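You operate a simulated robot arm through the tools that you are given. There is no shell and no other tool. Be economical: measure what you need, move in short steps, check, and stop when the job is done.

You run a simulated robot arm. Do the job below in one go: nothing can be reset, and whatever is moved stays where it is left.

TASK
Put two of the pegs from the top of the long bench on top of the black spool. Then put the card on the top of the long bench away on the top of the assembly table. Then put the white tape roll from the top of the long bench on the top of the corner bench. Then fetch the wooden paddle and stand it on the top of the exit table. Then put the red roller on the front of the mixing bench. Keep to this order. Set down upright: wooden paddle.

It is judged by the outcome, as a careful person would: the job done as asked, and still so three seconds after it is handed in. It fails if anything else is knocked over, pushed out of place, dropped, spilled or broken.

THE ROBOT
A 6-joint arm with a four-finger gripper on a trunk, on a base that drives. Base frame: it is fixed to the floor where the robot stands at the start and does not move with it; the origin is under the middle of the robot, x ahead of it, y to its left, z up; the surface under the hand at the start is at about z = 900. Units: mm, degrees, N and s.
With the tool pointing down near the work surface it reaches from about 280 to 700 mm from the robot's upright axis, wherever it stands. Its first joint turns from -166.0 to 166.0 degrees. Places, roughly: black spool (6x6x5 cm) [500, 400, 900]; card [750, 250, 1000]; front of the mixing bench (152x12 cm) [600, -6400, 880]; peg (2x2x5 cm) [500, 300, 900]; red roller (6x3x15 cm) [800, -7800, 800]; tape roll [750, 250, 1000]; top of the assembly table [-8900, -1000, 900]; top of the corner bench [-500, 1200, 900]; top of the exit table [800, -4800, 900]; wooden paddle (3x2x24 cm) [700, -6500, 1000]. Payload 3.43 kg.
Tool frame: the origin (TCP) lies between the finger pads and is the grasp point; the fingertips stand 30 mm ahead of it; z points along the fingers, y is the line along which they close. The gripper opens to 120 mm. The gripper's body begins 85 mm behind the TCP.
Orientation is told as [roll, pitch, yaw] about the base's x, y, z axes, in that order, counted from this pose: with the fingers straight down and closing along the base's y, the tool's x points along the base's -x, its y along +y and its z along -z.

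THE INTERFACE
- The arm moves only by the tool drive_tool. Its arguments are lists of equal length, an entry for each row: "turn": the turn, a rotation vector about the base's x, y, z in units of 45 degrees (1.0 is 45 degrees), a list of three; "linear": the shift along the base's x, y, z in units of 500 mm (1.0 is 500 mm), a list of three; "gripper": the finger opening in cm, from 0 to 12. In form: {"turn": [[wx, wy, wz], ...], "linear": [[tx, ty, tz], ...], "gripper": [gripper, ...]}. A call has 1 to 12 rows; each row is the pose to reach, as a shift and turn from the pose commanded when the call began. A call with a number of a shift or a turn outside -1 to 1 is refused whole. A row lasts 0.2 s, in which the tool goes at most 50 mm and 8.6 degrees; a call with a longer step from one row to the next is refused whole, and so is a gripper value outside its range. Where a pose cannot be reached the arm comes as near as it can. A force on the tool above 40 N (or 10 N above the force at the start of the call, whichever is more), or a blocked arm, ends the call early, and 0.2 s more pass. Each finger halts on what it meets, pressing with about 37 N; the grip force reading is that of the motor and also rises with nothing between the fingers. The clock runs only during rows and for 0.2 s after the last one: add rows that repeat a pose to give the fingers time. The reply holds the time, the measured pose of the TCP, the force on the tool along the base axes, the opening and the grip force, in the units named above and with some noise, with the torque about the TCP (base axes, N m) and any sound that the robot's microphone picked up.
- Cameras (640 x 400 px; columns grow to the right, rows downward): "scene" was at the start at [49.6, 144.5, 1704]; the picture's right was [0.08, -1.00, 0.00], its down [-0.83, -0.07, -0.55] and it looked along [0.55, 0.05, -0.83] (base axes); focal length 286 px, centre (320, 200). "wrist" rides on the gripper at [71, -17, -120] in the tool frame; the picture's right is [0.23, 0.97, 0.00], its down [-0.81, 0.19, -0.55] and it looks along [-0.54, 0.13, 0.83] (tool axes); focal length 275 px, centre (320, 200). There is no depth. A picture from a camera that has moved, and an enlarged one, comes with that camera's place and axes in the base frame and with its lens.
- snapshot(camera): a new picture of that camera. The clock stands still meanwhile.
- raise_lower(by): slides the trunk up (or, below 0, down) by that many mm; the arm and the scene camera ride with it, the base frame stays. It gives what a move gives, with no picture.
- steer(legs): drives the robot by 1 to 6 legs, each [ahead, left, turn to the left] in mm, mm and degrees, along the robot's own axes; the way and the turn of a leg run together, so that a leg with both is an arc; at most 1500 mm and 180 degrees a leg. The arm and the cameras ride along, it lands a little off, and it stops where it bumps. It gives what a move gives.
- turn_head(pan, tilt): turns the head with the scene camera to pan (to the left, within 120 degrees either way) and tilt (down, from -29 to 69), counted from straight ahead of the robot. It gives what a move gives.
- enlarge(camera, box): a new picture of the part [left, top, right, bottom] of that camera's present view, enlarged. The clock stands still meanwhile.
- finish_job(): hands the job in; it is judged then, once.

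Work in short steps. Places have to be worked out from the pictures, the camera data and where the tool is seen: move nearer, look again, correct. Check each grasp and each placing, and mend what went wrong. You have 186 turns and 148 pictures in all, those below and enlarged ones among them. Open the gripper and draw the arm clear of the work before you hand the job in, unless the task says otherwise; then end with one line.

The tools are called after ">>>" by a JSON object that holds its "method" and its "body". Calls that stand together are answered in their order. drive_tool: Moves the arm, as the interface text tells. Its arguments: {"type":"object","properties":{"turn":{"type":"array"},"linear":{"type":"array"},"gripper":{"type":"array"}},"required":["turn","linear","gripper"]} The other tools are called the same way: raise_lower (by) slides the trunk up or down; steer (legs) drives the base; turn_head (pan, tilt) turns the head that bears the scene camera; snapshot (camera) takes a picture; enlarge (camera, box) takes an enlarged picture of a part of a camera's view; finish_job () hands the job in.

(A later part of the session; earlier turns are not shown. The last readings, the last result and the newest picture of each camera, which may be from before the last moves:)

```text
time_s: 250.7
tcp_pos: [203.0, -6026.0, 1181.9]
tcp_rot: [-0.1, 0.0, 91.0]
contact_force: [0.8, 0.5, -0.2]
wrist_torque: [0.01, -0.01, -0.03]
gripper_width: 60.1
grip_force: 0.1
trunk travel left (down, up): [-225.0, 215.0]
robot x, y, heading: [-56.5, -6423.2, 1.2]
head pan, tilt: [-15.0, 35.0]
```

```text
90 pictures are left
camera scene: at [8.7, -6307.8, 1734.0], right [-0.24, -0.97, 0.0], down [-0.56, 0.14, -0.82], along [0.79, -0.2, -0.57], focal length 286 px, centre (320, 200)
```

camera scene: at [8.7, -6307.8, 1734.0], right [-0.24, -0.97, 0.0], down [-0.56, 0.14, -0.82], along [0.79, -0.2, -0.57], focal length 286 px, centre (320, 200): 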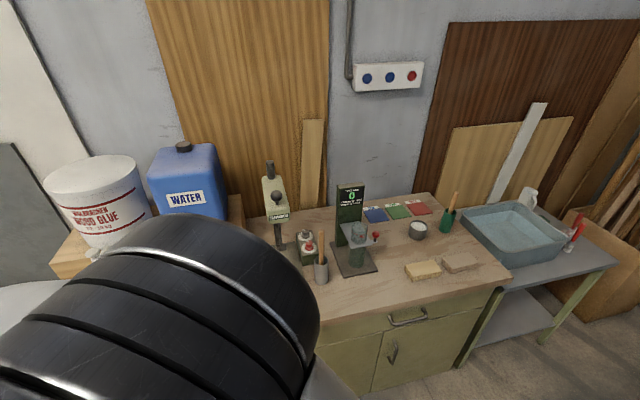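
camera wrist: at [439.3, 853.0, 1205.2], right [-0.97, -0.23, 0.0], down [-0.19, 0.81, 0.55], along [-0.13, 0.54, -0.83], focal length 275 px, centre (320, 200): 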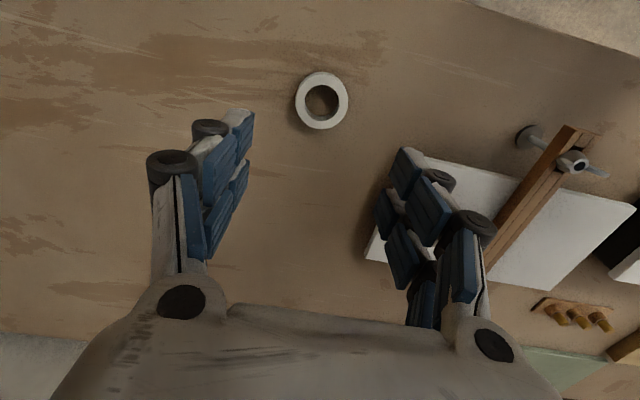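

>>> {"method": "enlarge", "body": {"camera": "scene", "box": [250, 170, 490, 320]}}

>>> {"method": "enlarge", "body": {"camera": "scene", "box": [440, 160, 640, 285]}}

```text
2.67 times, centred on (370, 245) of scene
camera zoom: at [8.7, -6307.8, 1734.0], right [-0.24, -0.97, 0.0], down [-0.56, 0.14, -0.82], along [0.79, -0.2, -0.57], focal length 762 px, centre (187, 80)
```

zoom: 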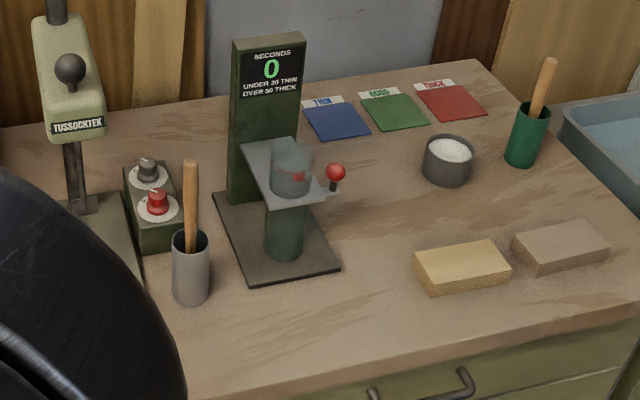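

```text
3.20 times, centred on (540, 222) of scene
camera zoom: at [8.7, -6307.8, 1734.0], right [-0.24, -0.97, 0.0], down [-0.56, 0.14, -0.82], along [0.79, -0.2, -0.57], focal length 915 px, centre (-384, 128)
```

zoom: 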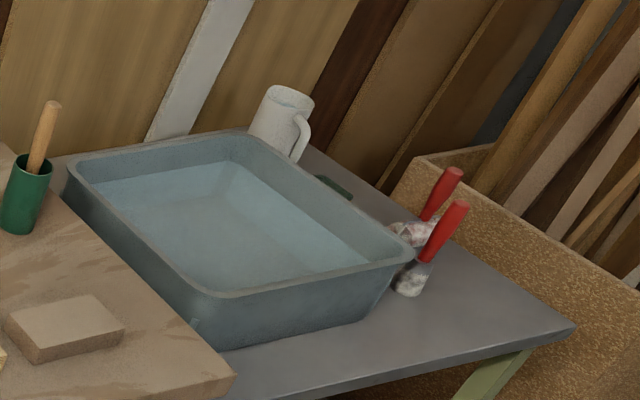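

The flat wooden paddle stands in the grey cup at about (672,-6481). I drive 130 mm nearer and bring the tool over it, high.

>>> {"method": "steer", "body": {"legs": [[130, 0, -1.1]]}}

>>> {"method": "drive_tool", "body": {"turn": [[0, 0, 0], [0, 0, 0], [0, 0, 0], [0, 0, 0], [0, 0, 0], [0, 0, 0], [0, 0, 0], [0, 0, 0], [0, 0, 0], [0, 0, 0], [0, 0, 0], [0, 0, 0]], "linear": [[0, -0.05, 0.06], [0, -0.12, 0.12], [0, -0.2, 0.16], [0, -0.28, 0.16], [0, -0.36, 0.16], [0, -0.44, 0.16], [0.05, -0.52, 0.16], [0.1, -0.6, 0.16], [0.16, -0.67, 0.16], [0.22, -0.74, 0.16], [0.28, -0.81, 0.16], [0.34, -0.86, 0.16]], "gripper": [6, 6, 6, 6, 6, 6, 6, 6, 6, 6, 6, 6]}}

>>> {"method": "snapshot", "body": {"camera": "wrist"}}

>>> {"method": "snapshot", "body": {"camera": "scene"}}

```text
time_s: 251.9
tcp_pos: [340.5, -6031.1, 1181.8]
tcp_rot: [0.0, -0.1, 89.9]
contact_force: [1.1, 0.1, 0.7]
wrist_torque: [-0.01, 0.07, -0.02]
gripper_width: 59.8
grip_force: 0.1
trunk travel left (down, up): [-225.0, 215.0]
robot x, y, heading: [78.1, -6421.1, -0.2]
head pan, tilt: [-15.0, 35.0]
```

```text
time_s: 254.5
tcp_pos: [510.7, -6461.4, 1261.1]
tcp_rot: [0.1, 0.0, 89.9]
contact_force: [0.5, 0.1, -0.4]
wrist_torque: [0.0, 0.04, 0.01]
gripper_width: 59.9
grip_force: 0.1
trunk travel left (down, up): [-225.0, 215.0]
robot x, y, heading: [71.9, -6426.1, 0.1]
head pan, tilt: [-15.0, 35.0]
```

```text
87 pictures are left
camera wrist: at [527.6, -6531.7, 1383.8], right [-0.97, -0.23, 0.0], down [-0.19, 0.81, 0.55], along [-0.13, 0.54, -0.83], focal length 275 px, centre (320, 200)
```

wrist: 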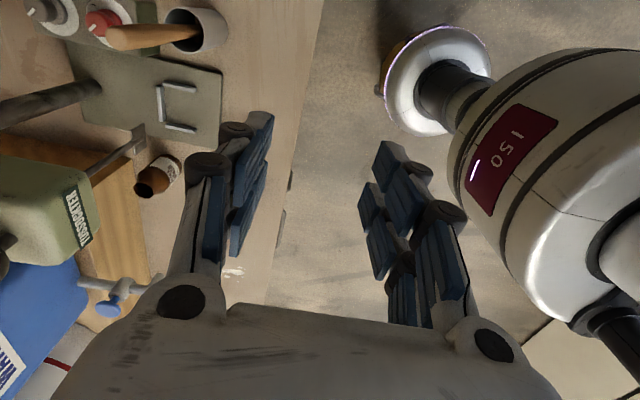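

```text
86 pictures are left
camera scene: at [141.5, -6309.2, 1733.9], right [-0.26, -0.97, 0.0], down [-0.55, 0.15, -0.82], along [0.79, -0.21, -0.57], focal length 286 px, centre (320, 200)
```

scene: 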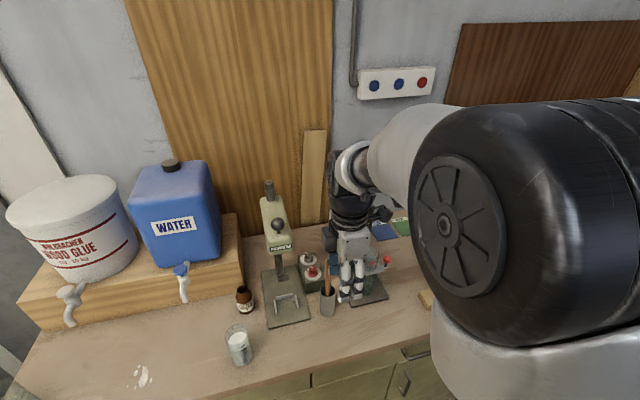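

The paddle leans toward +x in its cup (tip ≈(699,-6483,1110)). I move nearer overhead for a better look at its lean and cross-section.

>>> {"method": "drive_tool", "body": {"turn": [[0, 0, 0], [0, 0, 0], [0, 0, 0], [0, 0, 0]], "linear": [[0.07, 0.01, 0], [0.14, 0.02, 0], [0.21, 0.02, 0], [0.28, 0.02, 0]], "gripper": [6, 6, 6, 6]}}

>>> {"method": "snapshot", "body": {"camera": "wrist"}}

>>> {"method": "enlarge", "body": {"camera": "scene", "box": [250, 220, 410, 320]}}

```text
time_s: 255.5
tcp_pos: [650.1, -6451.1, 1261.7]
tcp_rot: [-0.1, 0.0, 89.9]
contact_force: [0.7, -0.8, 0.5]
wrist_torque: [0.05, 0.02, 0.03]
gripper_width: 59.9
grip_force: 0.1
trunk travel left (down, up): [-225.0, 215.0]
robot x, y, heading: [75.9, -6423.1, -0.1]
head pan, tilt: [-15.0, 35.0]
```

```text
85 pictures are left
camera wrist: at [667.6, -6521.6, 1383.6], right [-0.97, -0.23, 0.0], down [-0.19, 0.81, 0.55], along [-0.13, 0.54, -0.83], focal length 275 px, centre (320, 200)
```

wrist: 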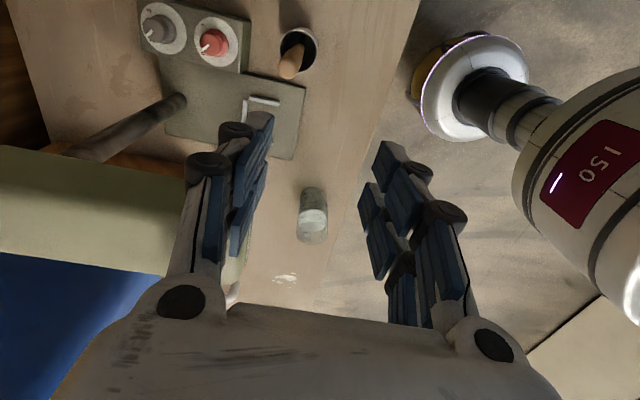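

```text
4.00 times, centred on (330, 270) of scene
camera zoom: at [141.3, -6308.3, 1733.9], right [-0.26, -0.97, 0.0], down [-0.55, 0.15, -0.82], along [0.79, -0.21, -0.57], focal length 1144 px, centre (280, -80)
```

zoom: 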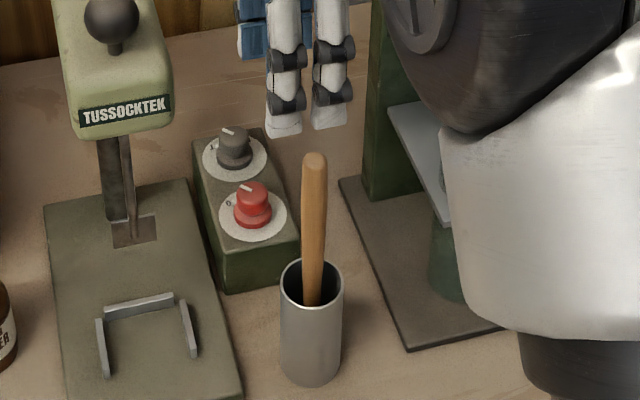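

>>> {"method": "enlarge", "body": {"camera": "wrist", "box": [230, 0, 390, 100]}}

```text
4.00 times, centred on (310, 50) of wrist
camera zoom: at [667.6, -6521.6, 1383.6], right [-0.97, -0.23, 0.0], down [-0.19, 0.81, 0.55], along [-0.13, 0.54, -0.83], focal length 1101 px, centre (360, 800)
```

zoom: 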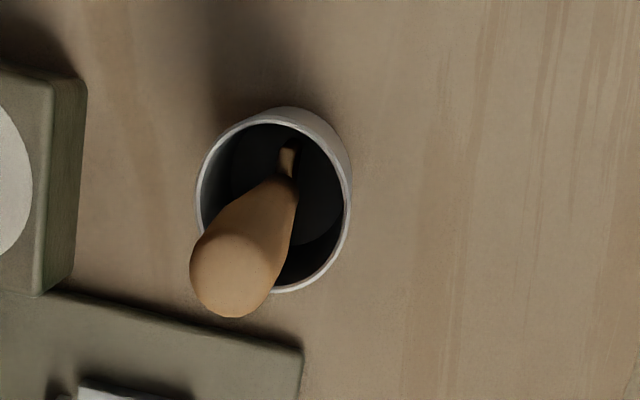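

Triangulated: paddle top at (685,-6480,1126), cup rim centre (686,-6480,979): it stands nearly vertical. I move over it and descend to z≈1085.

>>> {"method": "drive_tool", "body": {"turn": [[0, 0, 0], [0, 0, 0], [0, 0, 0], [0, 0, 0], [0, 0, 0], [0, 0, 0]], "linear": [[0.035, -0.029, 0], [0.07, -0.057, 0], [0.07, -0.057, -0.06], [0.07, -0.057, -0.12], [0.07, -0.057, -0.17], [0.07, -0.057, -0.2]], "gripper": [6, 6, 6, 6, 6, 6]}}

>>> {"method": "snapshot", "body": {"camera": "wrist"}}

>>> {"method": "enlarge", "body": {"camera": "scene", "box": [250, 220, 410, 320]}}

```text
time_s: 256.9
tcp_pos: [685.3, -6479.4, 1161.5]
tcp_rot: [-0.1, 0.1, 90.0]
contact_force: [-0.1, 0.8, 0.0]
wrist_torque: [-0.01, 0.03, 0.04]
gripper_width: 60.1
grip_force: 0.0
trunk travel left (down, up): [-225.0, 215.0]
robot x, y, heading: [75.9, -6421.8, -0.1]
head pan, tilt: [-15.0, 35.0]
```

```text
82 pictures are left
camera wrist: at [701.9, -6549.7, 1284.9], right [-0.97, -0.23, 0.0], down [-0.19, 0.81, 0.55], along [-0.13, 0.54, -0.83], focal length 275 px, centre (320, 200)
```

wrist: 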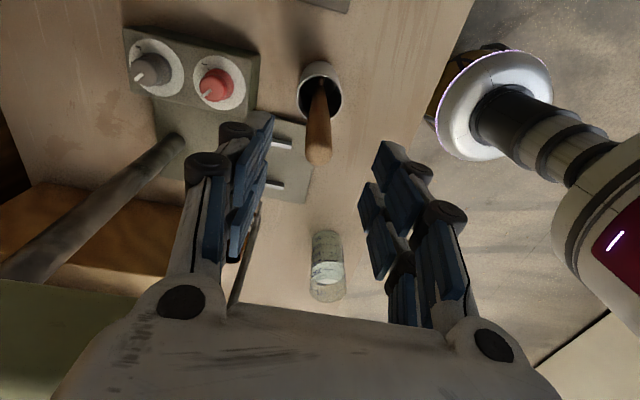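

```text
4.00 times, centred on (330, 270) of scene
camera zoom: at [140.1, -6308.5, 1734.0], right [-0.26, -0.97, 0.0], down [-0.55, 0.15, -0.82], along [0.79, -0.21, -0.57], focal length 1144 px, centre (280, -80)
```

zoom: 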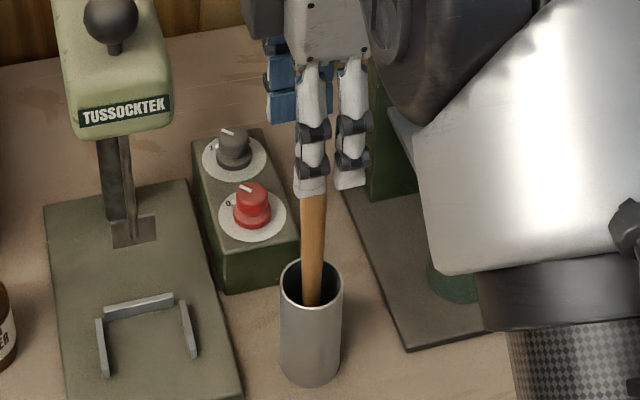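

The fingers straddle the paddle. Descend 76 mm more and close.

>>> {"method": "drive_tool", "body": {"turn": [[0, 0, 0], [0, 0, 0], [0, 0, 0], [0, 0, 0], [0, 0, 0], [0, 0, 0], [0, 0, 0], [0, 0, 0]], "linear": [[0, 0, -0.06], [0, 0, -0.12], [0, 0, -0.152], [0, 0, -0.152], [0, 0, -0.152], [0, 0, -0.152], [0, 0, -0.152], [0, 0, -0.152]], "gripper": [6, 6, 6, 4, 2, 0.5, 0.5, 0.5]}}

>>> {"method": "snapshot", "body": {"camera": "wrist"}}

```text
time_s: 258.7
tcp_pos: [684.0, -6480.0, 1086.3]
tcp_rot: [-0.1, 0.1, 89.8]
contact_force: [-0.3, 0.0, -0.6]
wrist_torque: [0.01, 0.02, -0.03]
gripper_width: 15.7
grip_force: 36.8
trunk travel left (down, up): [-225.0, 215.0]
robot x, y, heading: [76.2, -6424.9, -0.2]
head pan, tilt: [-15.0, 35.0]
```

```text
80 pictures are left
camera wrist: at [700.8, -6549.7, 1208.8], right [-0.97, -0.23, 0.0], down [-0.19, 0.81, 0.55], along [-0.13, 0.54, -0.83], focal length 275 px, centre (320, 200)
```

wrist: 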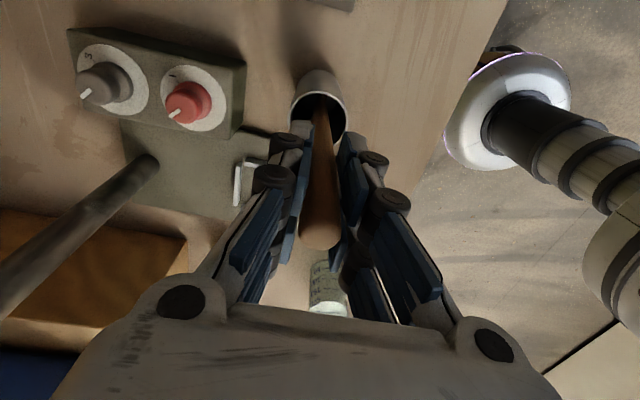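

Held (15.7 mm). Lift straight up 150 mm slowly and check the cup stays.

>>> {"method": "drive_tool", "body": {"turn": [[0, 0, 0], [0, 0, 0], [0, 0, 0], [0, 0, 0], [0, 0, 0], [0, 0, 0], [0, 0, 0]], "linear": [[0, 0, 0.03], [0, 0, 0.08], [0, 0, 0.13], [0, 0, 0.18], [0, 0, 0.24], [0, 0, 0.3], [0, 0, 0.3]], "gripper": [0.5, 0.5, 0.5, 0.5, 0.5, 0.5, 0.5]}}

>>> {"method": "snapshot", "body": {"camera": "scene"}}

>>> {"method": "snapshot", "body": {"camera": "wrist"}}

```text
time_s: 260.3
tcp_pos: [685.0, -6480.0, 1236.7]
tcp_rot: [-0.1, 0.0, 89.9]
contact_force: [-0.2, 0.4, 0.1]
wrist_torque: [-0.02, 0.0, 0.0]
gripper_width: 15.6
grip_force: 36.8
trunk travel left (down, up): [-225.0, 215.0]
robot x, y, heading: [75.6, -6422.6, -0.1]
head pan, tilt: [-15.0, 35.0]
```

```text
79 pictures are left
camera scene: at [140.4, -6308.5, 1734.0], right [-0.26, -0.97, 0.0], down [-0.55, 0.15, -0.82], along [0.79, -0.21, -0.57], focal length 286 px, centre (320, 200)
```

scene: 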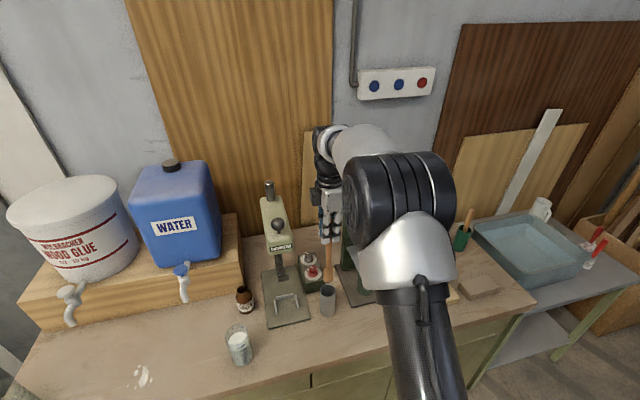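

```text
78 pictures are left
camera wrist: at [701.4, -6549.8, 1358.6], right [-0.97, -0.23, 0.0], down [-0.19, 0.81, 0.55], along [-0.13, 0.54, -0.83], focal length 275 px, centre (320, 200)
```

wrist: 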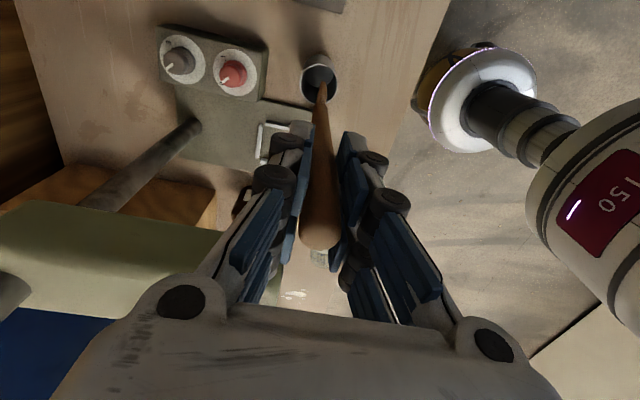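

>>> {"method": "enlarge", "body": {"camera": "scene", "box": [280, 190, 400, 320]}}

>>> {"method": "enlarge", "body": {"camera": "wrist", "box": [270, 40, 390, 260]}}

```text
3.08 times, centred on (340, 255) of scene
camera zoom: at [140.4, -6308.5, 1734.0], right [-0.26, -0.97, 0.0], down [-0.55, 0.15, -0.82], along [0.79, -0.21, -0.57], focal length 880 px, centre (258, 31)
```

zoom: 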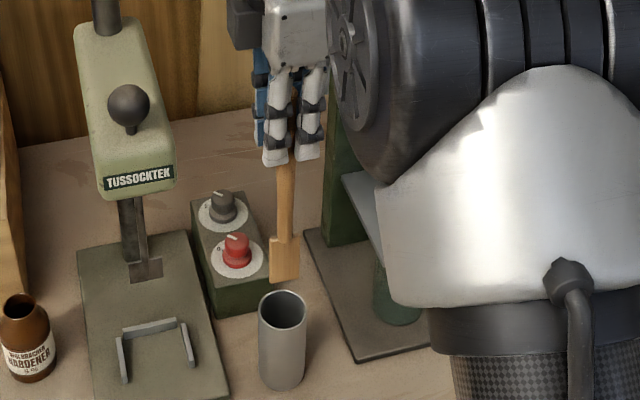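

```text
1.82 times, centred on (330, 150) of wrist
camera zoom: at [701.4, -6549.8, 1358.6], right [-0.97, -0.23, 0.0], down [-0.19, 0.81, 0.55], along [-0.13, 0.54, -0.83], focal length 500 px, centre (302, 291)
```

zoom: 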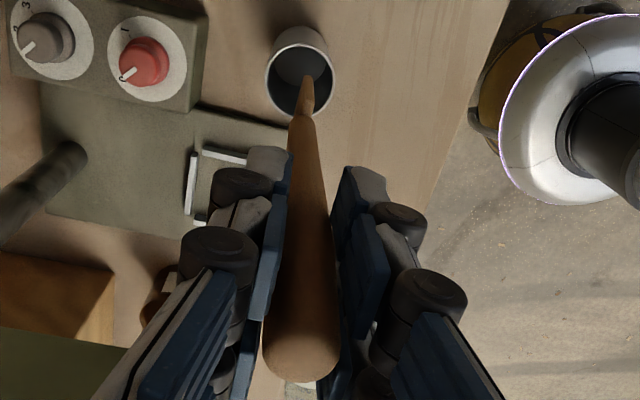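

The paddle has a flat blade foot and stood freely in the cup, so it should stand alone if set down truly vertical. I retract and drive sideways to the exit table.

>>> {"method": "drive_tool", "body": {"turn": [[0, 0, 0], [0, 0, 0], [0, 0, 0], [0, 0, 0], [0, 0, 0], [0, 0, 0]], "linear": [[-0.07, 0, 0], [-0.14, 0, 0], [-0.21, 0, 0], [-0.28, 0, 0], [-0.35, 0, 0], [-0.4, 0, 0]], "gripper": [0.5, 0.5, 0.5, 0.5, 0.5, 0.5]}}

>>> {"method": "steer", "body": {"legs": [[-300, 0, 0], [0, 800, 0], [0, 750, 0]]}}

>>> {"method": "turn_head", "body": {"pan": 0, "tilt": 35}}

>>> {"method": "snapshot", "body": {"camera": "scene"}}

```text
time_s: 261.7
tcp_pos: [483.0, -6479.0, 1236.5]
tcp_rot: [-0.1, 0.0, 89.9]
contact_force: [0.1, -0.1, 0.1]
wrist_torque: [-0.02, 0.03, 0.0]
gripper_width: 15.6
grip_force: 36.6
trunk travel left (down, up): [-225.0, 215.0]
robot x, y, heading: [77.1, -6428.5, -0.1]
head pan, tilt: [-15.0, 35.0]
```

```text
time_s: 271.3
tcp_pos: [182.3, -4922.3, 1235.0]
tcp_rot: [-0.1, 0.0, 90.6]
contact_force: [0.7, 0.0, -1.0]
wrist_torque: [-0.03, 0.0, -0.01]
gripper_width: 15.7
grip_force: 37.2
trunk travel left (down, up): [-225.0, 215.0]
robot x, y, heading: [-224.4, -4871.1, 0.4]
head pan, tilt: [-15.0, 35.0]
```

```text
time_s: 272.1
tcp_pos: [182.6, -4923.5, 1235.8]
tcp_rot: [-0.1, 0.0, 90.7]
contact_force: [-0.9, 0.7, -0.2]
wrist_torque: [-0.01, -0.01, 0.0]
gripper_width: 15.7
grip_force: 37.0
trunk travel left (down, up): [-225.0, 215.0]
robot x, y, heading: [-227.0, -4875.7, 0.7]
head pan, tilt: [0.0, 35.0]
```

```text
75 pictures are left
camera scene: at [-160.5, -4733.8, 1734.0], right [0.01, -1.0, 0.0], down [-0.57, -0.01, -0.82], along [0.82, 0.01, -0.57], focal length 286 px, centre (320, 200)
```

scene: 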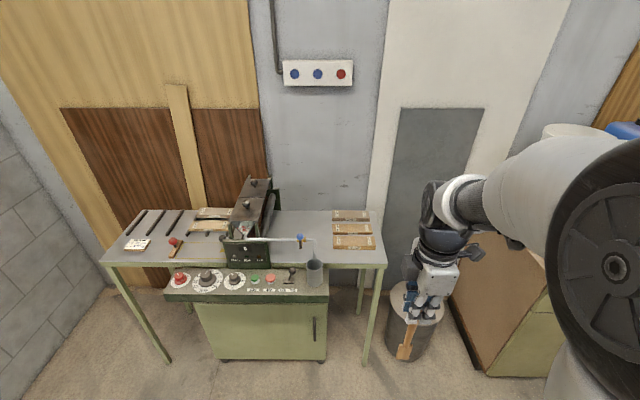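

>>> {"method": "enlarge", "body": {"camera": "scene", "box": [220, 190, 420, 315]}}

>>> {"method": "enlarge", "body": {"camera": "scene", "box": [370, 250, 490, 370]}}

```text
3.20 times, centred on (320, 252) of scene
camera zoom: at [-160.5, -4733.8, 1734.0], right [0.01, -1.0, 0.0], down [-0.57, -0.01, -0.82], along [0.82, 0.01, -0.57], focal length 915 px, centre (320, 32)
```

zoom: 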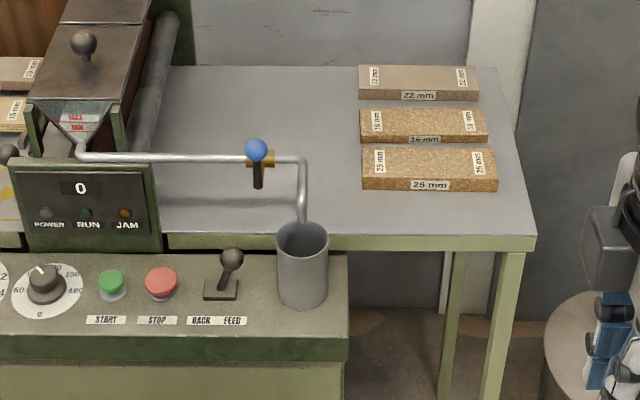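

```text
3.33 times, centred on (430, 310) of scene
camera zoom: at [-160.5, -4733.8, 1734.0], right [0.01, -1.0, 0.0], down [-0.57, -0.01, -0.82], along [0.82, 0.01, -0.57], focal length 953 px, centre (-47, -167)
```

zoom: 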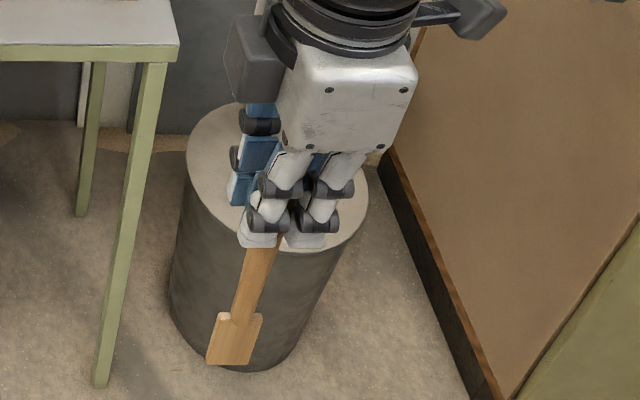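

The exit table (grey, right of the machine) has a free strip in front of the boards: x 622–696, y -4780…-4985. I drive 255 mm ahead, then look with the wrist camera.

>>> {"method": "steer", "body": {"legs": [[255, -20, -0.6]]}}

>>> {"method": "drive_tool", "body": {"turn": [[0, 0, 0], [0, 0, 0], [0, 0, 0], [0, 0, 0]], "linear": [[0.07, 0.02, 0.02], [0.14, 0.04, 0.02], [0.21, 0.06, 0.02], [0.28, 0.06, 0.02]], "gripper": [0.5, 0.5, 0.5, 0.5]}}

>>> {"method": "turn_head", "body": {"pan": -5, "tilt": 45}}

>>> {"method": "snapshot", "body": {"camera": "wrist"}}

>>> {"method": "snapshot", "body": {"camera": "scene"}}

```text
time_s: 274.0
tcp_pos: [439.4, -4948.5, 1236.9]
tcp_rot: [-0.1, 0.0, 89.9]
contact_force: [-0.5, 0.1, -0.9]
wrist_torque: [0.0, 0.05, -0.02]
gripper_width: 15.5
grip_force: 36.6
trunk travel left (down, up): [-225.0, 215.0]
robot x, y, heading: [28.8, -4890.2, -0.2]
head pan, tilt: [0.0, 35.0]
```

```text
time_s: 275.0
tcp_pos: [581.3, -4917.0, 1245.1]
tcp_rot: [0.0, 0.1, 89.8]
contact_force: [0.3, -0.3, 0.3]
wrist_torque: [0.02, 0.04, 0.0]
gripper_width: 15.6
grip_force: 36.4
trunk travel left (down, up): [-225.0, 215.0]
robot x, y, heading: [28.6, -4893.0, -0.2]
head pan, tilt: [0.0, 35.0]
```

```text
time_s: 275.7
tcp_pos: [579.3, -4916.3, 1245.6]
tcp_rot: [0.1, 0.0, 89.9]
contact_force: [0.9, -0.2, -0.7]
wrist_torque: [0.03, -0.01, 0.0]
gripper_width: 15.4
grip_force: 37.5
trunk travel left (down, up): [-225.0, 215.0]
robot x, y, heading: [33.9, -4890.4, -0.1]
head pan, tilt: [-5.0, 45.0]
```

```text
72 pictures are left
camera wrist: at [595.7, -4987.3, 1368.7], right [-0.97, -0.23, 0.0], down [-0.19, 0.81, 0.55], along [-0.13, 0.54, -0.83], focal length 275 px, centre (320, 200)
```

wrist: 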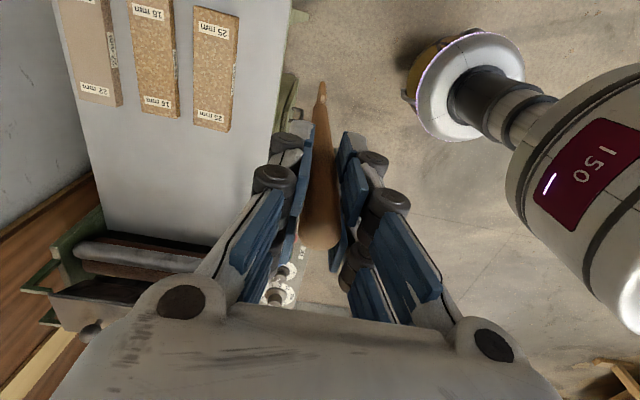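

```text
71 pictures are left
camera scene: at [90.5, -4760.2, 1719.2], right [-0.09, -1.0, 0.0], down [-0.7, 0.06, -0.71], along [0.7, -0.06, -0.71], focal length 286 px, centre (320, 200)
```

scene: 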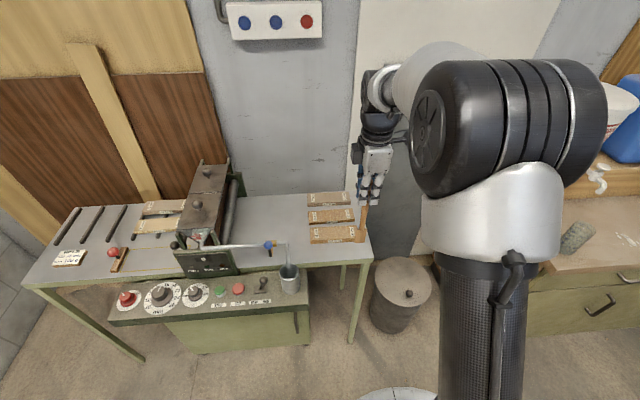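

Combining views: table z≈850, front edge x≈645, board front x≈718. Target (682,-4900). I move there and down to z≈1095.

>>> {"method": "drive_tool", "body": {"turn": [[0, 0, 0], [0, 0, 0], [0, 0, 0], [0, 0, 0], [0, 0, 0], [0, 0, 0], [0, 0, 0]], "linear": [[0.07, 0.02, 0], [0.14, 0.034, 0], [0.204, 0.034, 0], [0.204, 0.034, -0.08], [0.204, 0.034, -0.16], [0.204, 0.034, -0.24], [0.204, 0.034, -0.3]], "gripper": [0.5, 0.5, 0.5, 0.5, 0.5, 0.5, 0.5]}}

>>> {"method": "snapshot", "body": {"camera": "wrist"}}

>>> {"method": "enlarge", "body": {"camera": "scene", "box": [290, 170, 410, 270]}}

```text
time_s: 277.3
tcp_pos: [682.1, -4899.8, 1096.6]
tcp_rot: [0.0, 0.0, 89.8]
contact_force: [-0.5, 0.4, -0.8]
wrist_torque: [0.02, 0.05, 0.0]
gripper_width: 15.7
grip_force: 37.4
trunk travel left (down, up): [-225.0, 215.0]
robot x, y, heading: [32.0, -4891.8, -0.0]
head pan, tilt: [-5.0, 45.0]
```

```text
70 pictures are left
camera wrist: at [698.1, -4970.3, 1218.6], right [-0.97, -0.23, 0.0], down [-0.19, 0.81, 0.55], along [-0.13, 0.54, -0.83], focal length 275 px, centre (320, 200)
```

wrist: 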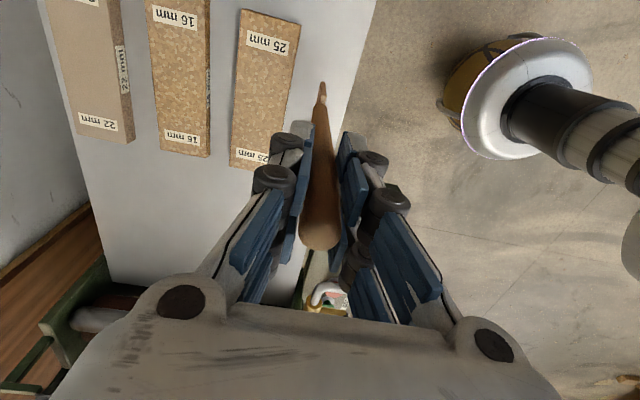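

```text
4.00 times, centred on (350, 220) of scene
camera zoom: at [91.2, -4760.3, 1719.1], right [-0.09, -1.0, 0.0], down [-0.7, 0.06, -0.71], along [0.7, -0.06, -0.71], focal length 1144 px, centre (200, 120)
```

zoom: 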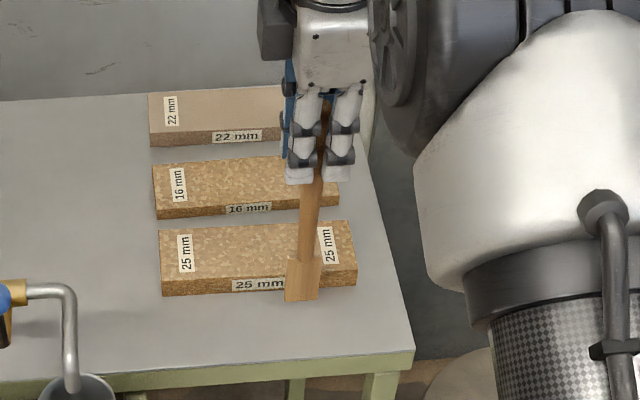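

The paddle hangs vertical (within ~0.7°) and its foot (z≈894) is over the strip. I descend slowly to contact.

>>> {"method": "drive_tool", "body": {"turn": [[0, 0, 0], [0, 0, 0], [0, 0, 0], [0, 0, 0], [0, 0, 0], [0, 0, 0], [0, 0, 0], [0, 0, 0], [0, 0, 0], [0, 0, 0], [0, 0, 0], [0, 0, 0]], "linear": [[0, 0, -0.03], [0, 0, -0.05], [0, 0, -0.055], [0, 0, -0.06], [0, 0, -0.065], [0, 0, -0.07], [0, 0, -0.075], [0, 0, -0.08], [0, 0, -0.084], [0, 0, -0.088], [0, 0, -0.092], [0, 0, -0.096]], "gripper": [0.5, 0.5, 0.5, 0.5, 0.5, 0.5, 0.5, 0.5, 0.5, 0.5, 0.5, 0.5]}}

>>> {"method": "enlarge", "body": {"camera": "scene", "box": [290, 170, 410, 270]}}

```text
time_s: 279.3
tcp_pos: [681.8, -4899.9, 1061.5]
tcp_rot: [-0.7, 0.0, 90.0]
contact_force: [-5.6, -0.8, 17.5]
wrist_torque: [0.08, 1.08, 0.0]
gripper_width: 15.8
grip_force: 37.1
trunk travel left (down, up): [-225.0, 215.0]
robot x, y, heading: [28.8, -4895.3, 0.0]
head pan, tilt: [-5.0, 45.0]
stopped in row 10: the force on the tool passed its limit at 42 N (the readings are from after the stop); the commanded pose is now the measured one
```

```text
4.00 times, centred on (350, 220) of scene
camera zoom: at [88.8, -4760.3, 1719.1], right [-0.09, -1.0, 0.0], down [-0.7, 0.06, -0.71], along [0.7, -0.06, -0.71], focal length 1144 px, centre (200, 120)
```

zoom: 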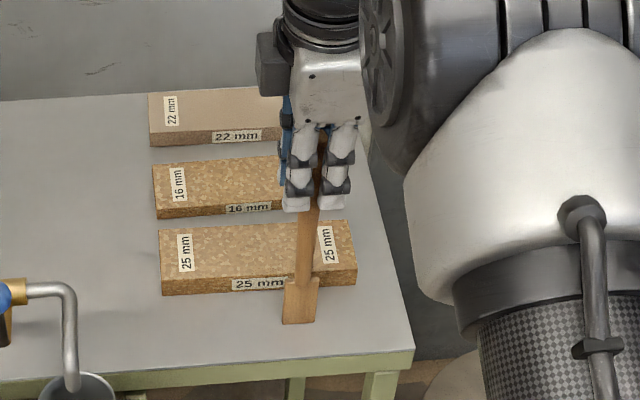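

Contact at 1061 (table ≈860), with slight tool tilt from pressing. I relieve: up 1.5 mm and roll back 0.7°, then read.

>>> {"method": "drive_tool", "body": {"turn": [[0.01, 0, 0], [0.015, 0, 0], [0.015, 0, 0], [0.015, 0, 0]], "linear": [[0, 0, 0.003], [0, 0, 0.005], [0, 0, 0.005], [0, 0, 0.005]], "gripper": [0.5, 0.5, 0.5, 0.5]}}

>>> {"method": "snapshot", "body": {"camera": "wrist"}}

```text
time_s: 280.3
tcp_pos: [681.7, -4900.0, 1062.8]
tcp_rot: [-0.6, -0.7, 89.9]
contact_force: [-1.0, -3.2, 7.0]
wrist_torque: [-0.65, 0.09, -0.01]
gripper_width: 15.7
grip_force: 36.9
trunk travel left (down, up): [-225.0, 215.0]
robot x, y, heading: [29.3, -4891.0, 0.1]
head pan, tilt: [-5.0, 45.0]
```

```text
67 pictures are left
camera wrist: at [698.0, -4972.3, 1183.1], right [-0.97, -0.23, -0.01], down [-0.2, 0.8, 0.56], along [-0.12, 0.55, -0.83], focal length 275 px, centre (320, 200)
```

wrist: 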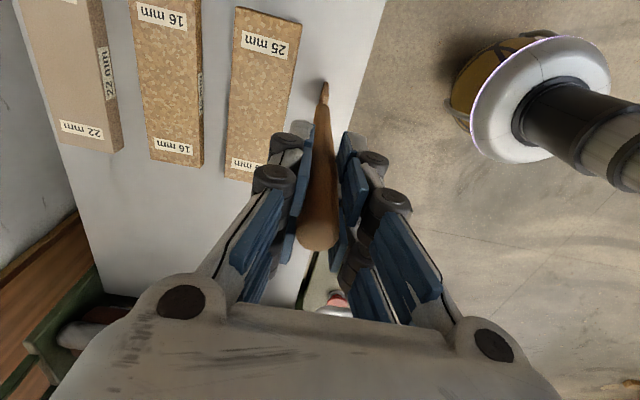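

The turn went about the wrong axis (with yaw 90, roll is about base y). I correct: -0.7° about x, +0.6° about y, and rise another 1 mm.

>>> {"method": "drive_tool", "body": {"turn": [[-0.008, 0.007, 0], [-0.0156, 0.0133, 0], [-0.0156, 0.0133, 0], [-0.0156, 0.0133, 0]], "linear": [[0, 0, 0.002], [0, 0, 0.003], [0, 0, 0.003], [0, 0, 0.003]], "gripper": [0.5, 0.5, 0.5, 0.5]}}

```text
time_s: 281.3
tcp_pos: [682.2, -4901.0, 1062.6]
tcp_rot: [0.1, 0.0, 89.9]
contact_force: [0.7, 0.2, 0.7]
wrist_torque: [0.0, 0.02, 0.01]
gripper_width: 15.8
grip_force: 37.2
trunk travel left (down, up): [-225.0, 215.0]
robot x, y, heading: [32.4, -4888.0, -0.2]
head pan, tilt: [-5.0, 45.0]
```

Force is nil, tool vertical. I check the paddle's own verticality before releasing.

>>> {"method": "enlarge", "body": {"camera": "wrist", "box": [260, 60, 380, 260]}}

>>> {"method": "enlarge", "body": {"camera": "scene", "box": [330, 200, 390, 260]}}

```text
2.00 times, centred on (320, 160) of wrist
camera zoom: at [699.5, -4970.4, 1185.1], right [-0.97, -0.23, 0.0], down [-0.19, 0.81, 0.55], along [-0.13, 0.54, -0.83], focal length 551 px, centre (320, 280)
```

zoom: 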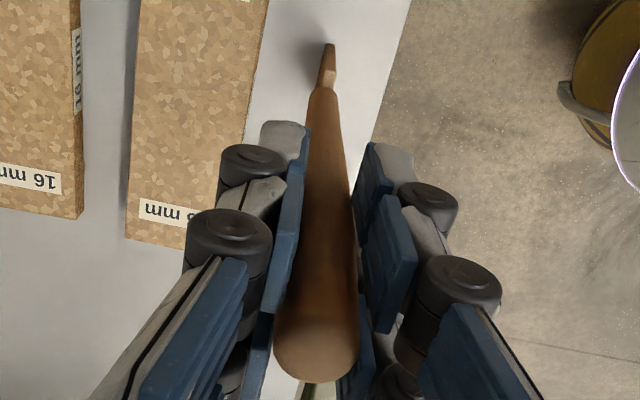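

```text
6.67 times, centred on (360, 230) of scene
camera zoom: at [90.4, -4760.3, 1719.2], right [-0.09, -1.0, 0.0], down [-0.7, 0.06, -0.71], along [0.7, -0.06, -0.71], focal length 1906 px, centre (53, 0)
```

zoom: 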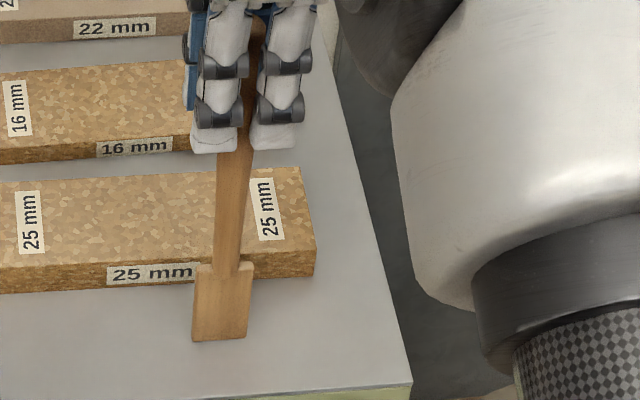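

Blade is ~6 mm thick, so tilt about y matters: its foot appears offset ≈5 mm toward -x (≈1.2° lean). I rise 3 mm, turn -1.2° about y, and re-check.

>>> {"method": "drive_tool", "body": {"turn": [[0, 0, 0], [0, -0.013, 0], [0, -0.0267, 0], [0, -0.0267, 0]], "linear": [[0, 0, 0.006], [0, 0, 0.006], [0, 0, 0.006], [0, 0, 0.006]], "gripper": [0.5, 0.5, 0.5, 0.5]}}

>>> {"method": "enlarge", "body": {"camera": "wrist", "box": [290, 60, 360, 120]}}

```text
time_s: 282.3
tcp_pos: [683.4, -4900.6, 1066.0]
tcp_rot: [-1.3, 0.1, 89.9]
contact_force: [0.1, -0.3, -0.4]
wrist_torque: [0.0, 0.04, -0.03]
gripper_width: 15.5
grip_force: 37.2
trunk travel left (down, up): [-225.0, 215.0]
robot x, y, heading: [30.2, -4893.3, -0.1]
head pan, tilt: [-5.0, 45.0]
```

```text
6.67 times, centred on (325, 90) of wrist
camera zoom: at [697.4, -4970.3, 1188.6], right [-0.97, -0.23, -0.02], down [-0.2, 0.81, 0.55], along [-0.11, 0.54, -0.84], focal length 1835 px, centre (287, 933)
```

zoom: 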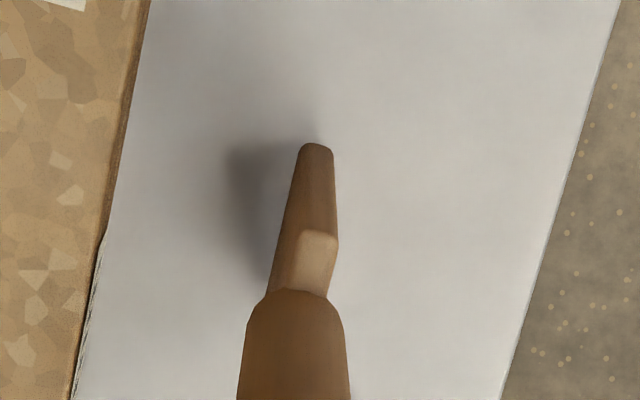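

Closer analysis of the blade against the vertical vanishing point: now over-corrected by ≈0.65°. I turn back +0.65° about y and lower gently.

>>> {"method": "drive_tool", "body": {"turn": [[0, 0.0145, 0], [0, 0.0145, 0], [0, 0.0145, 0], [0, 0.0145, 0], [0, 0.0145, 0], [0, 0.0145, 0]], "linear": [[0, 0, 0], [0, 0, -0.002], [0, 0, -0.004], [0, 0, -0.006], [0, 0, -0.007], [0, 0, -0.008]], "gripper": [0.5, 0.5, 0.5, 0.5, 0.5, 0.5]}}

>>> {"method": "enlarge", "body": {"camera": "wrist", "box": [290, 60, 360, 120]}}

```text
time_s: 283.7
tcp_pos: [683.8, -4901.2, 1061.7]
tcp_rot: [-0.4, 0.0, 89.8]
contact_force: [0.1, 0.8, 0.3]
wrist_torque: [0.01, 0.0, 0.02]
gripper_width: 15.8
grip_force: 37.1
trunk travel left (down, up): [-225.0, 215.0]
robot x, y, heading: [30.2, -4897.3, -0.1]
head pan, tilt: [-5.0, 45.0]
```

```text
6.67 times, centred on (325, 90) of wrist
camera zoom: at [698.7, -4970.5, 1184.4], right [-0.97, -0.23, -0.01], down [-0.2, 0.81, 0.55], along [-0.12, 0.54, -0.83], focal length 1835 px, centre (287, 933)
```

zoom: 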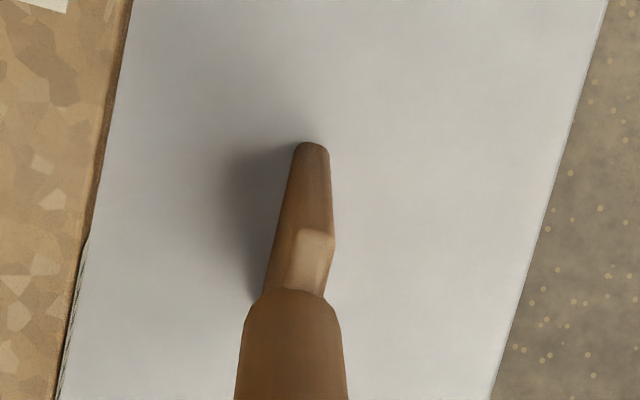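

Now vertical within ~0.3°. I lower half-millimetre steps to touch.

>>> {"method": "drive_tool", "body": {"turn": [[0, 0, 0], [0, 0, 0], [0, 0, 0]], "linear": [[0, 0, -0.001], [0, 0, -0.002], [0, 0, -0.002]], "gripper": [0.5, 0.5, 0.5]}}

```text
time_s: 284.5
tcp_pos: [683.1, -4900.9, 1060.7]
tcp_rot: [-0.4, 0.0, 89.9]
contact_force: [-1.5, -0.9, 3.5]
wrist_torque: [-0.08, 0.14, 0.05]
gripper_width: 15.7
grip_force: 37.6
trunk travel left (down, up): [-225.0, 215.0]
robot x, y, heading: [31.7, -4892.0, -0.1]
head pan, tilt: [-5.0, 45.0]
```

Light contact (3.5 N). I open very slowly to 20 mm and look, with the fingers still around it.

>>> {"method": "drive_tool", "body": {"turn": [[0, 0, 0], [0, 0, 0], [0, 0, 0], [0, 0, 0], [0, 0, 0], [0, 0, 0]], "linear": [[0, 0, 0], [0, 0, 0], [0, 0, 0], [0, 0, 0], [0, 0, 0], [0, 0, 0]], "gripper": [1.5, 1.6, 1.7, 1.8, 1.9, 2.0]}}

>>> {"method": "snapshot", "body": {"camera": "wrist"}}

```text
time_s: 285.9
tcp_pos: [682.3, -4899.1, 1060.3]
tcp_rot: [-0.5, 0.0, 89.9]
contact_force: [0.3, -0.4, 0.5]
wrist_torque: [-0.02, -0.03, -0.01]
gripper_width: 19.8
grip_force: 0.1
trunk travel left (down, up): [-225.0, 215.0]
robot x, y, heading: [26.3, -4892.0, -0.2]
head pan, tilt: [-5.0, 45.0]
```

```text
62 pictures are left
camera wrist: at [698.8, -4970.4, 1183.6], right [-0.97, -0.23, -0.01], down [-0.2, 0.81, 0.55], along [-0.12, 0.54, -0.83], focal length 275 px, centre (320, 200)
```

wrist: 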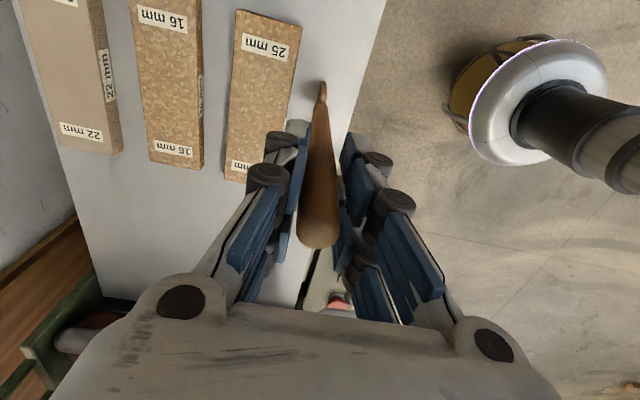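

>>> {"method": "drive_tool", "body": {"turn": [[0, 0, 0], [0, 0, 0], [0, 0, 0], [0, 0, 0], [0, 0, 0]], "linear": [[0, 0, 0], [0, 0, 0], [0, 0, 0], [0, 0, 0], [0, 0, 0]], "gripper": [2.2, 2.4, 2.6, 2.8, 2.8]}}

>>> {"method": "enlarge", "body": {"camera": "wrist", "box": [260, 60, 380, 260]}}

```text
time_s: 287.1
tcp_pos: [683.6, -4901.4, 1060.8]
tcp_rot: [-0.4, -0.1, 90.0]
contact_force: [0.2, -0.4, -0.3]
wrist_torque: [0.02, 0.01, 0.01]
gripper_width: 28.0
grip_force: 0.0
trunk travel left (down, up): [-225.0, 215.0]
robot x, y, heading: [30.4, -4894.6, -0.2]
head pan, tilt: [-5.0, 45.0]
```

```text
2.00 times, centred on (320, 160) of wrist
camera zoom: at [698.8, -4970.4, 1183.6], right [-0.97, -0.23, -0.01], down [-0.2, 0.81, 0.55], along [-0.12, 0.54, -0.83], focal length 551 px, centre (320, 280)
```

zoom: 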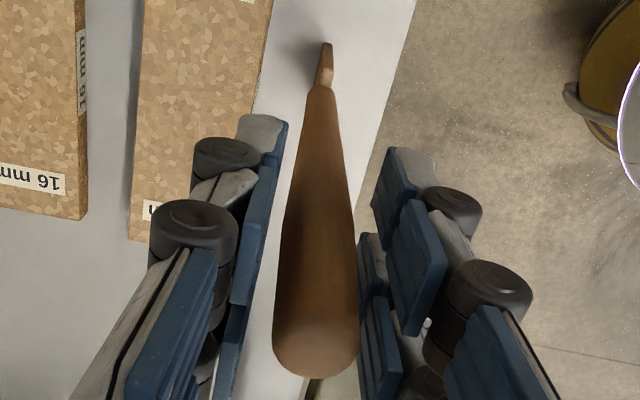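

It stands free. I open wider and rise straight up.

>>> {"method": "drive_tool", "body": {"turn": [[0, 0, 0], [0, 0, 0], [0, 0, 0], [0, 0, 0], [0, 0, 0], [0, 0, 0], [0, 0, 0]], "linear": [[0, 0, 0], [0, 0, 0], [0, 0, 0.04], [0, 0, 0.1], [0, 0, 0.18], [0, 0, 0.26], [0, 0, 0.32]], "gripper": [4, 5, 5, 5, 5, 5, 5]}}

>>> {"method": "snapshot", "body": {"camera": "scene"}}

```text
time_s: 288.7
tcp_pos: [682.0, -4901.7, 1220.8]
tcp_rot: [-0.5, 0.0, 89.9]
contact_force: [0.8, 0.5, -0.1]
wrist_torque: [0.0, 0.0, 0.0]
gripper_width: 50.0
grip_force: 0.1
trunk travel left (down, up): [-225.0, 215.0]
robot x, y, heading: [28.1, -4893.7, 0.1]
head pan, tilt: [-5.0, 45.0]
```

```text
60 pictures are left
camera scene: at [89.9, -4760.3, 1719.2], right [-0.09, -1.0, 0.0], down [-0.7, 0.06, -0.71], along [0.7, -0.06, -0.71], focal length 286 px, centre (320, 200)
```

scene: 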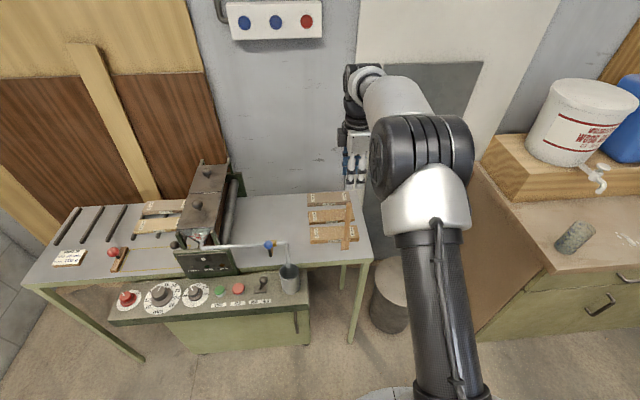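

The paddle stands on the exit table. I retract above it, back off and drive sideways toward the sink table with the red roller.

>>> {"method": "drive_tool", "body": {"turn": [[0, 0.009, 0], [0, 0.009, 0], [0, 0.009, 0], [0, 0.009, 0], [0, 0.009, 0], [0, 0.009, 0]], "linear": [[0, 0, 0.06], [-0.08, 0, 0.06], [-0.16, 0, 0.06], [-0.24, 0, 0.06], [-0.32, 0, 0.06], [-0.4, 0, 0.06]], "gripper": [5, 5, 5, 5, 5, 5]}}

>>> {"method": "steer", "body": {"legs": [[-280, 0, 0], [0, -1300, 0], [0, -1350, 0]]}}

>>> {"method": "turn_head", "body": {"pan": 0, "tilt": 38}}

>>> {"method": "snapshot", "body": {"camera": "scene"}}

```text
time_s: 290.1
tcp_pos: [480.6, -4899.9, 1253.2]
tcp_rot: [-0.1, 0.0, 90.1]
contact_force: [-0.2, 0.6, 0.2]
wrist_torque: [0.05, -0.06, 0.03]
gripper_width: 49.9
grip_force: 0.0
trunk travel left (down, up): [-225.0, 215.0]
robot x, y, heading: [29.7, -4892.1, -0.3]
head pan, tilt: [-5.0, 45.0]
```

```text
time_s: 304.6
tcp_pos: [186.9, -7563.8, 1251.6]
tcp_rot: [-0.1, 0.1, 89.2]
contact_force: [0.0, -0.2, 0.1]
wrist_torque: [0.0, -0.01, 0.0]
gripper_width: 49.7
grip_force: 0.0
trunk travel left (down, up): [-225.0, 215.0]
robot x, y, heading: [-265.2, -7547.7, -1.0]
head pan, tilt: [-5.0, 45.0]
```

```text
time_s: 305.3
tcp_pos: [186.1, -7563.8, 1251.4]
tcp_rot: [-0.1, 0.0, 89.3]
contact_force: [-0.1, 0.0, -0.7]
wrist_torque: [-0.01, 0.02, -0.01]
gripper_width: 50.0
grip_force: 0.1
trunk travel left (down, up): [-225.0, 215.0]
robot x, y, heading: [-267.4, -7553.9, -1.0]
head pan, tilt: [0.0, 38.0]
```

```text
59 pictures are left
camera scene: at [-198.8, -7411.6, 1729.4], right [-0.02, -1.0, 0.0], down [-0.62, 0.01, -0.79], along [0.79, -0.01, -0.62], focal length 286 px, centre (320, 200)
```

scene: 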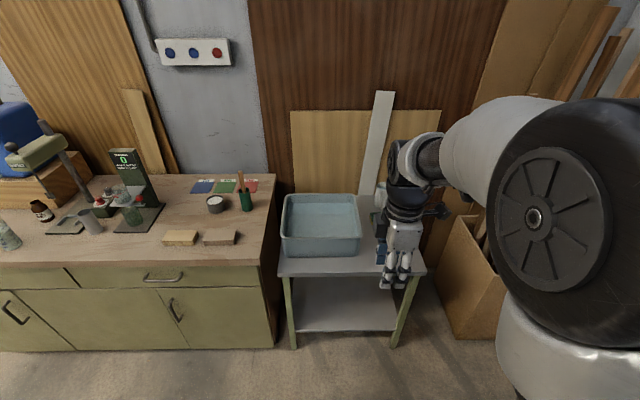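

The arm hides the rollers; I swing it left and zoom in.

>>> {"method": "drive_tool", "body": {"turn": [[0, 0, 0], [0, 0, 0], [0, 0, 0], [0, 0, 0], [0, 0, 0], [0, 0, 0], [0, 0, 0], [0, 0, 0]], "linear": [[-0.03, 0.08, 0], [-0.06, 0.16, 0], [-0.09, 0.24, 0], [-0.12, 0.32, 0], [-0.15, 0.4, 0], [-0.18, 0.48, 0], [-0.21, 0.56, 0], [-0.24, 0.64, 0]], "gripper": [6, 6, 6, 6, 6, 6, 6, 6]}}

>>> {"method": "enlarge", "body": {"camera": "scene", "box": [270, 170, 450, 290]}}

```text
time_s: 307.1
tcp_pos: [65.9, -7241.0, 1251.3]
tcp_rot: [-0.2, 0.1, 89.1]
contact_force: [0.0, 0.1, 0.8]
wrist_torque: [-0.02, -0.01, 0.01]
gripper_width: 60.1
grip_force: 0.0
trunk travel left (down, up): [-225.0, 215.0]
robot x, y, heading: [-268.1, -7553.3, -0.9]
head pan, tilt: [0.0, 38.0]
```

```text
3.33 times, centred on (360, 230) of scene
camera zoom: at [-199.1, -7410.1, 1729.3], right [-0.01, -1.0, 0.0], down [-0.62, 0.01, -0.79], along [0.79, -0.01, -0.62], focal length 953 px, centre (187, 100)
```

zoom: 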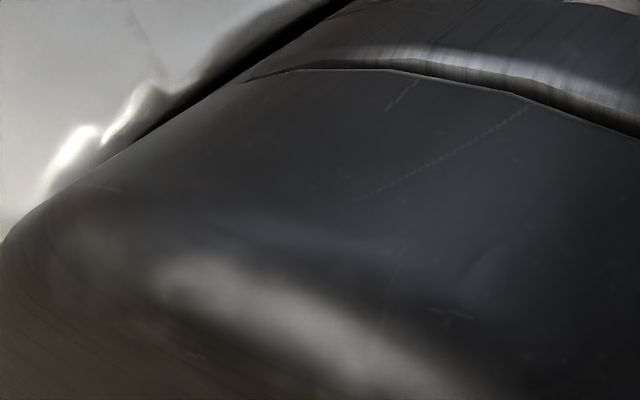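

>>> {"method": "turn_head", "body": {"pan": -25, "tilt": 38}}

>>> {"method": "snapshot", "body": {"camera": "scene"}}

```text
time_s: 308.0
tcp_pos: [67.7, -7242.1, 1250.2]
tcp_rot: [-0.1, 0.0, 89.2]
contact_force: [0.4, 0.0, 0.0]
wrist_torque: [-0.01, 0.01, 0.01]
gripper_width: 60.0
grip_force: 0.0
trunk travel left (down, up): [-225.0, 215.0]
robot x, y, heading: [-268.4, -7548.5, -1.1]
head pan, tilt: [-25.0, 38.0]
```

```text
57 pictures are left
camera scene: at [-207.4, -7447.9, 1729.4], right [-0.44, -0.9, 0.0], down [-0.55, 0.27, -0.79], along [0.71, -0.34, -0.62], focal length 286 px, centre (320, 200)
```

scene: 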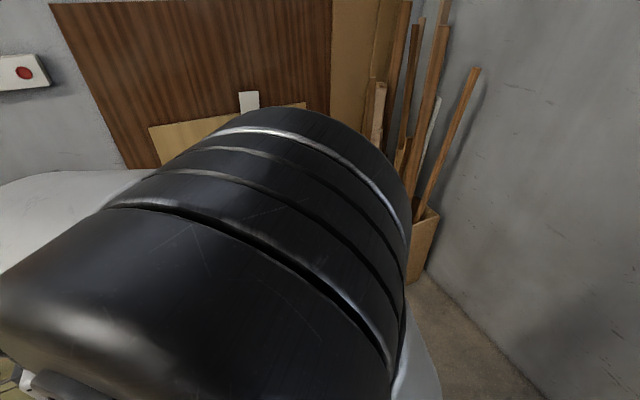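

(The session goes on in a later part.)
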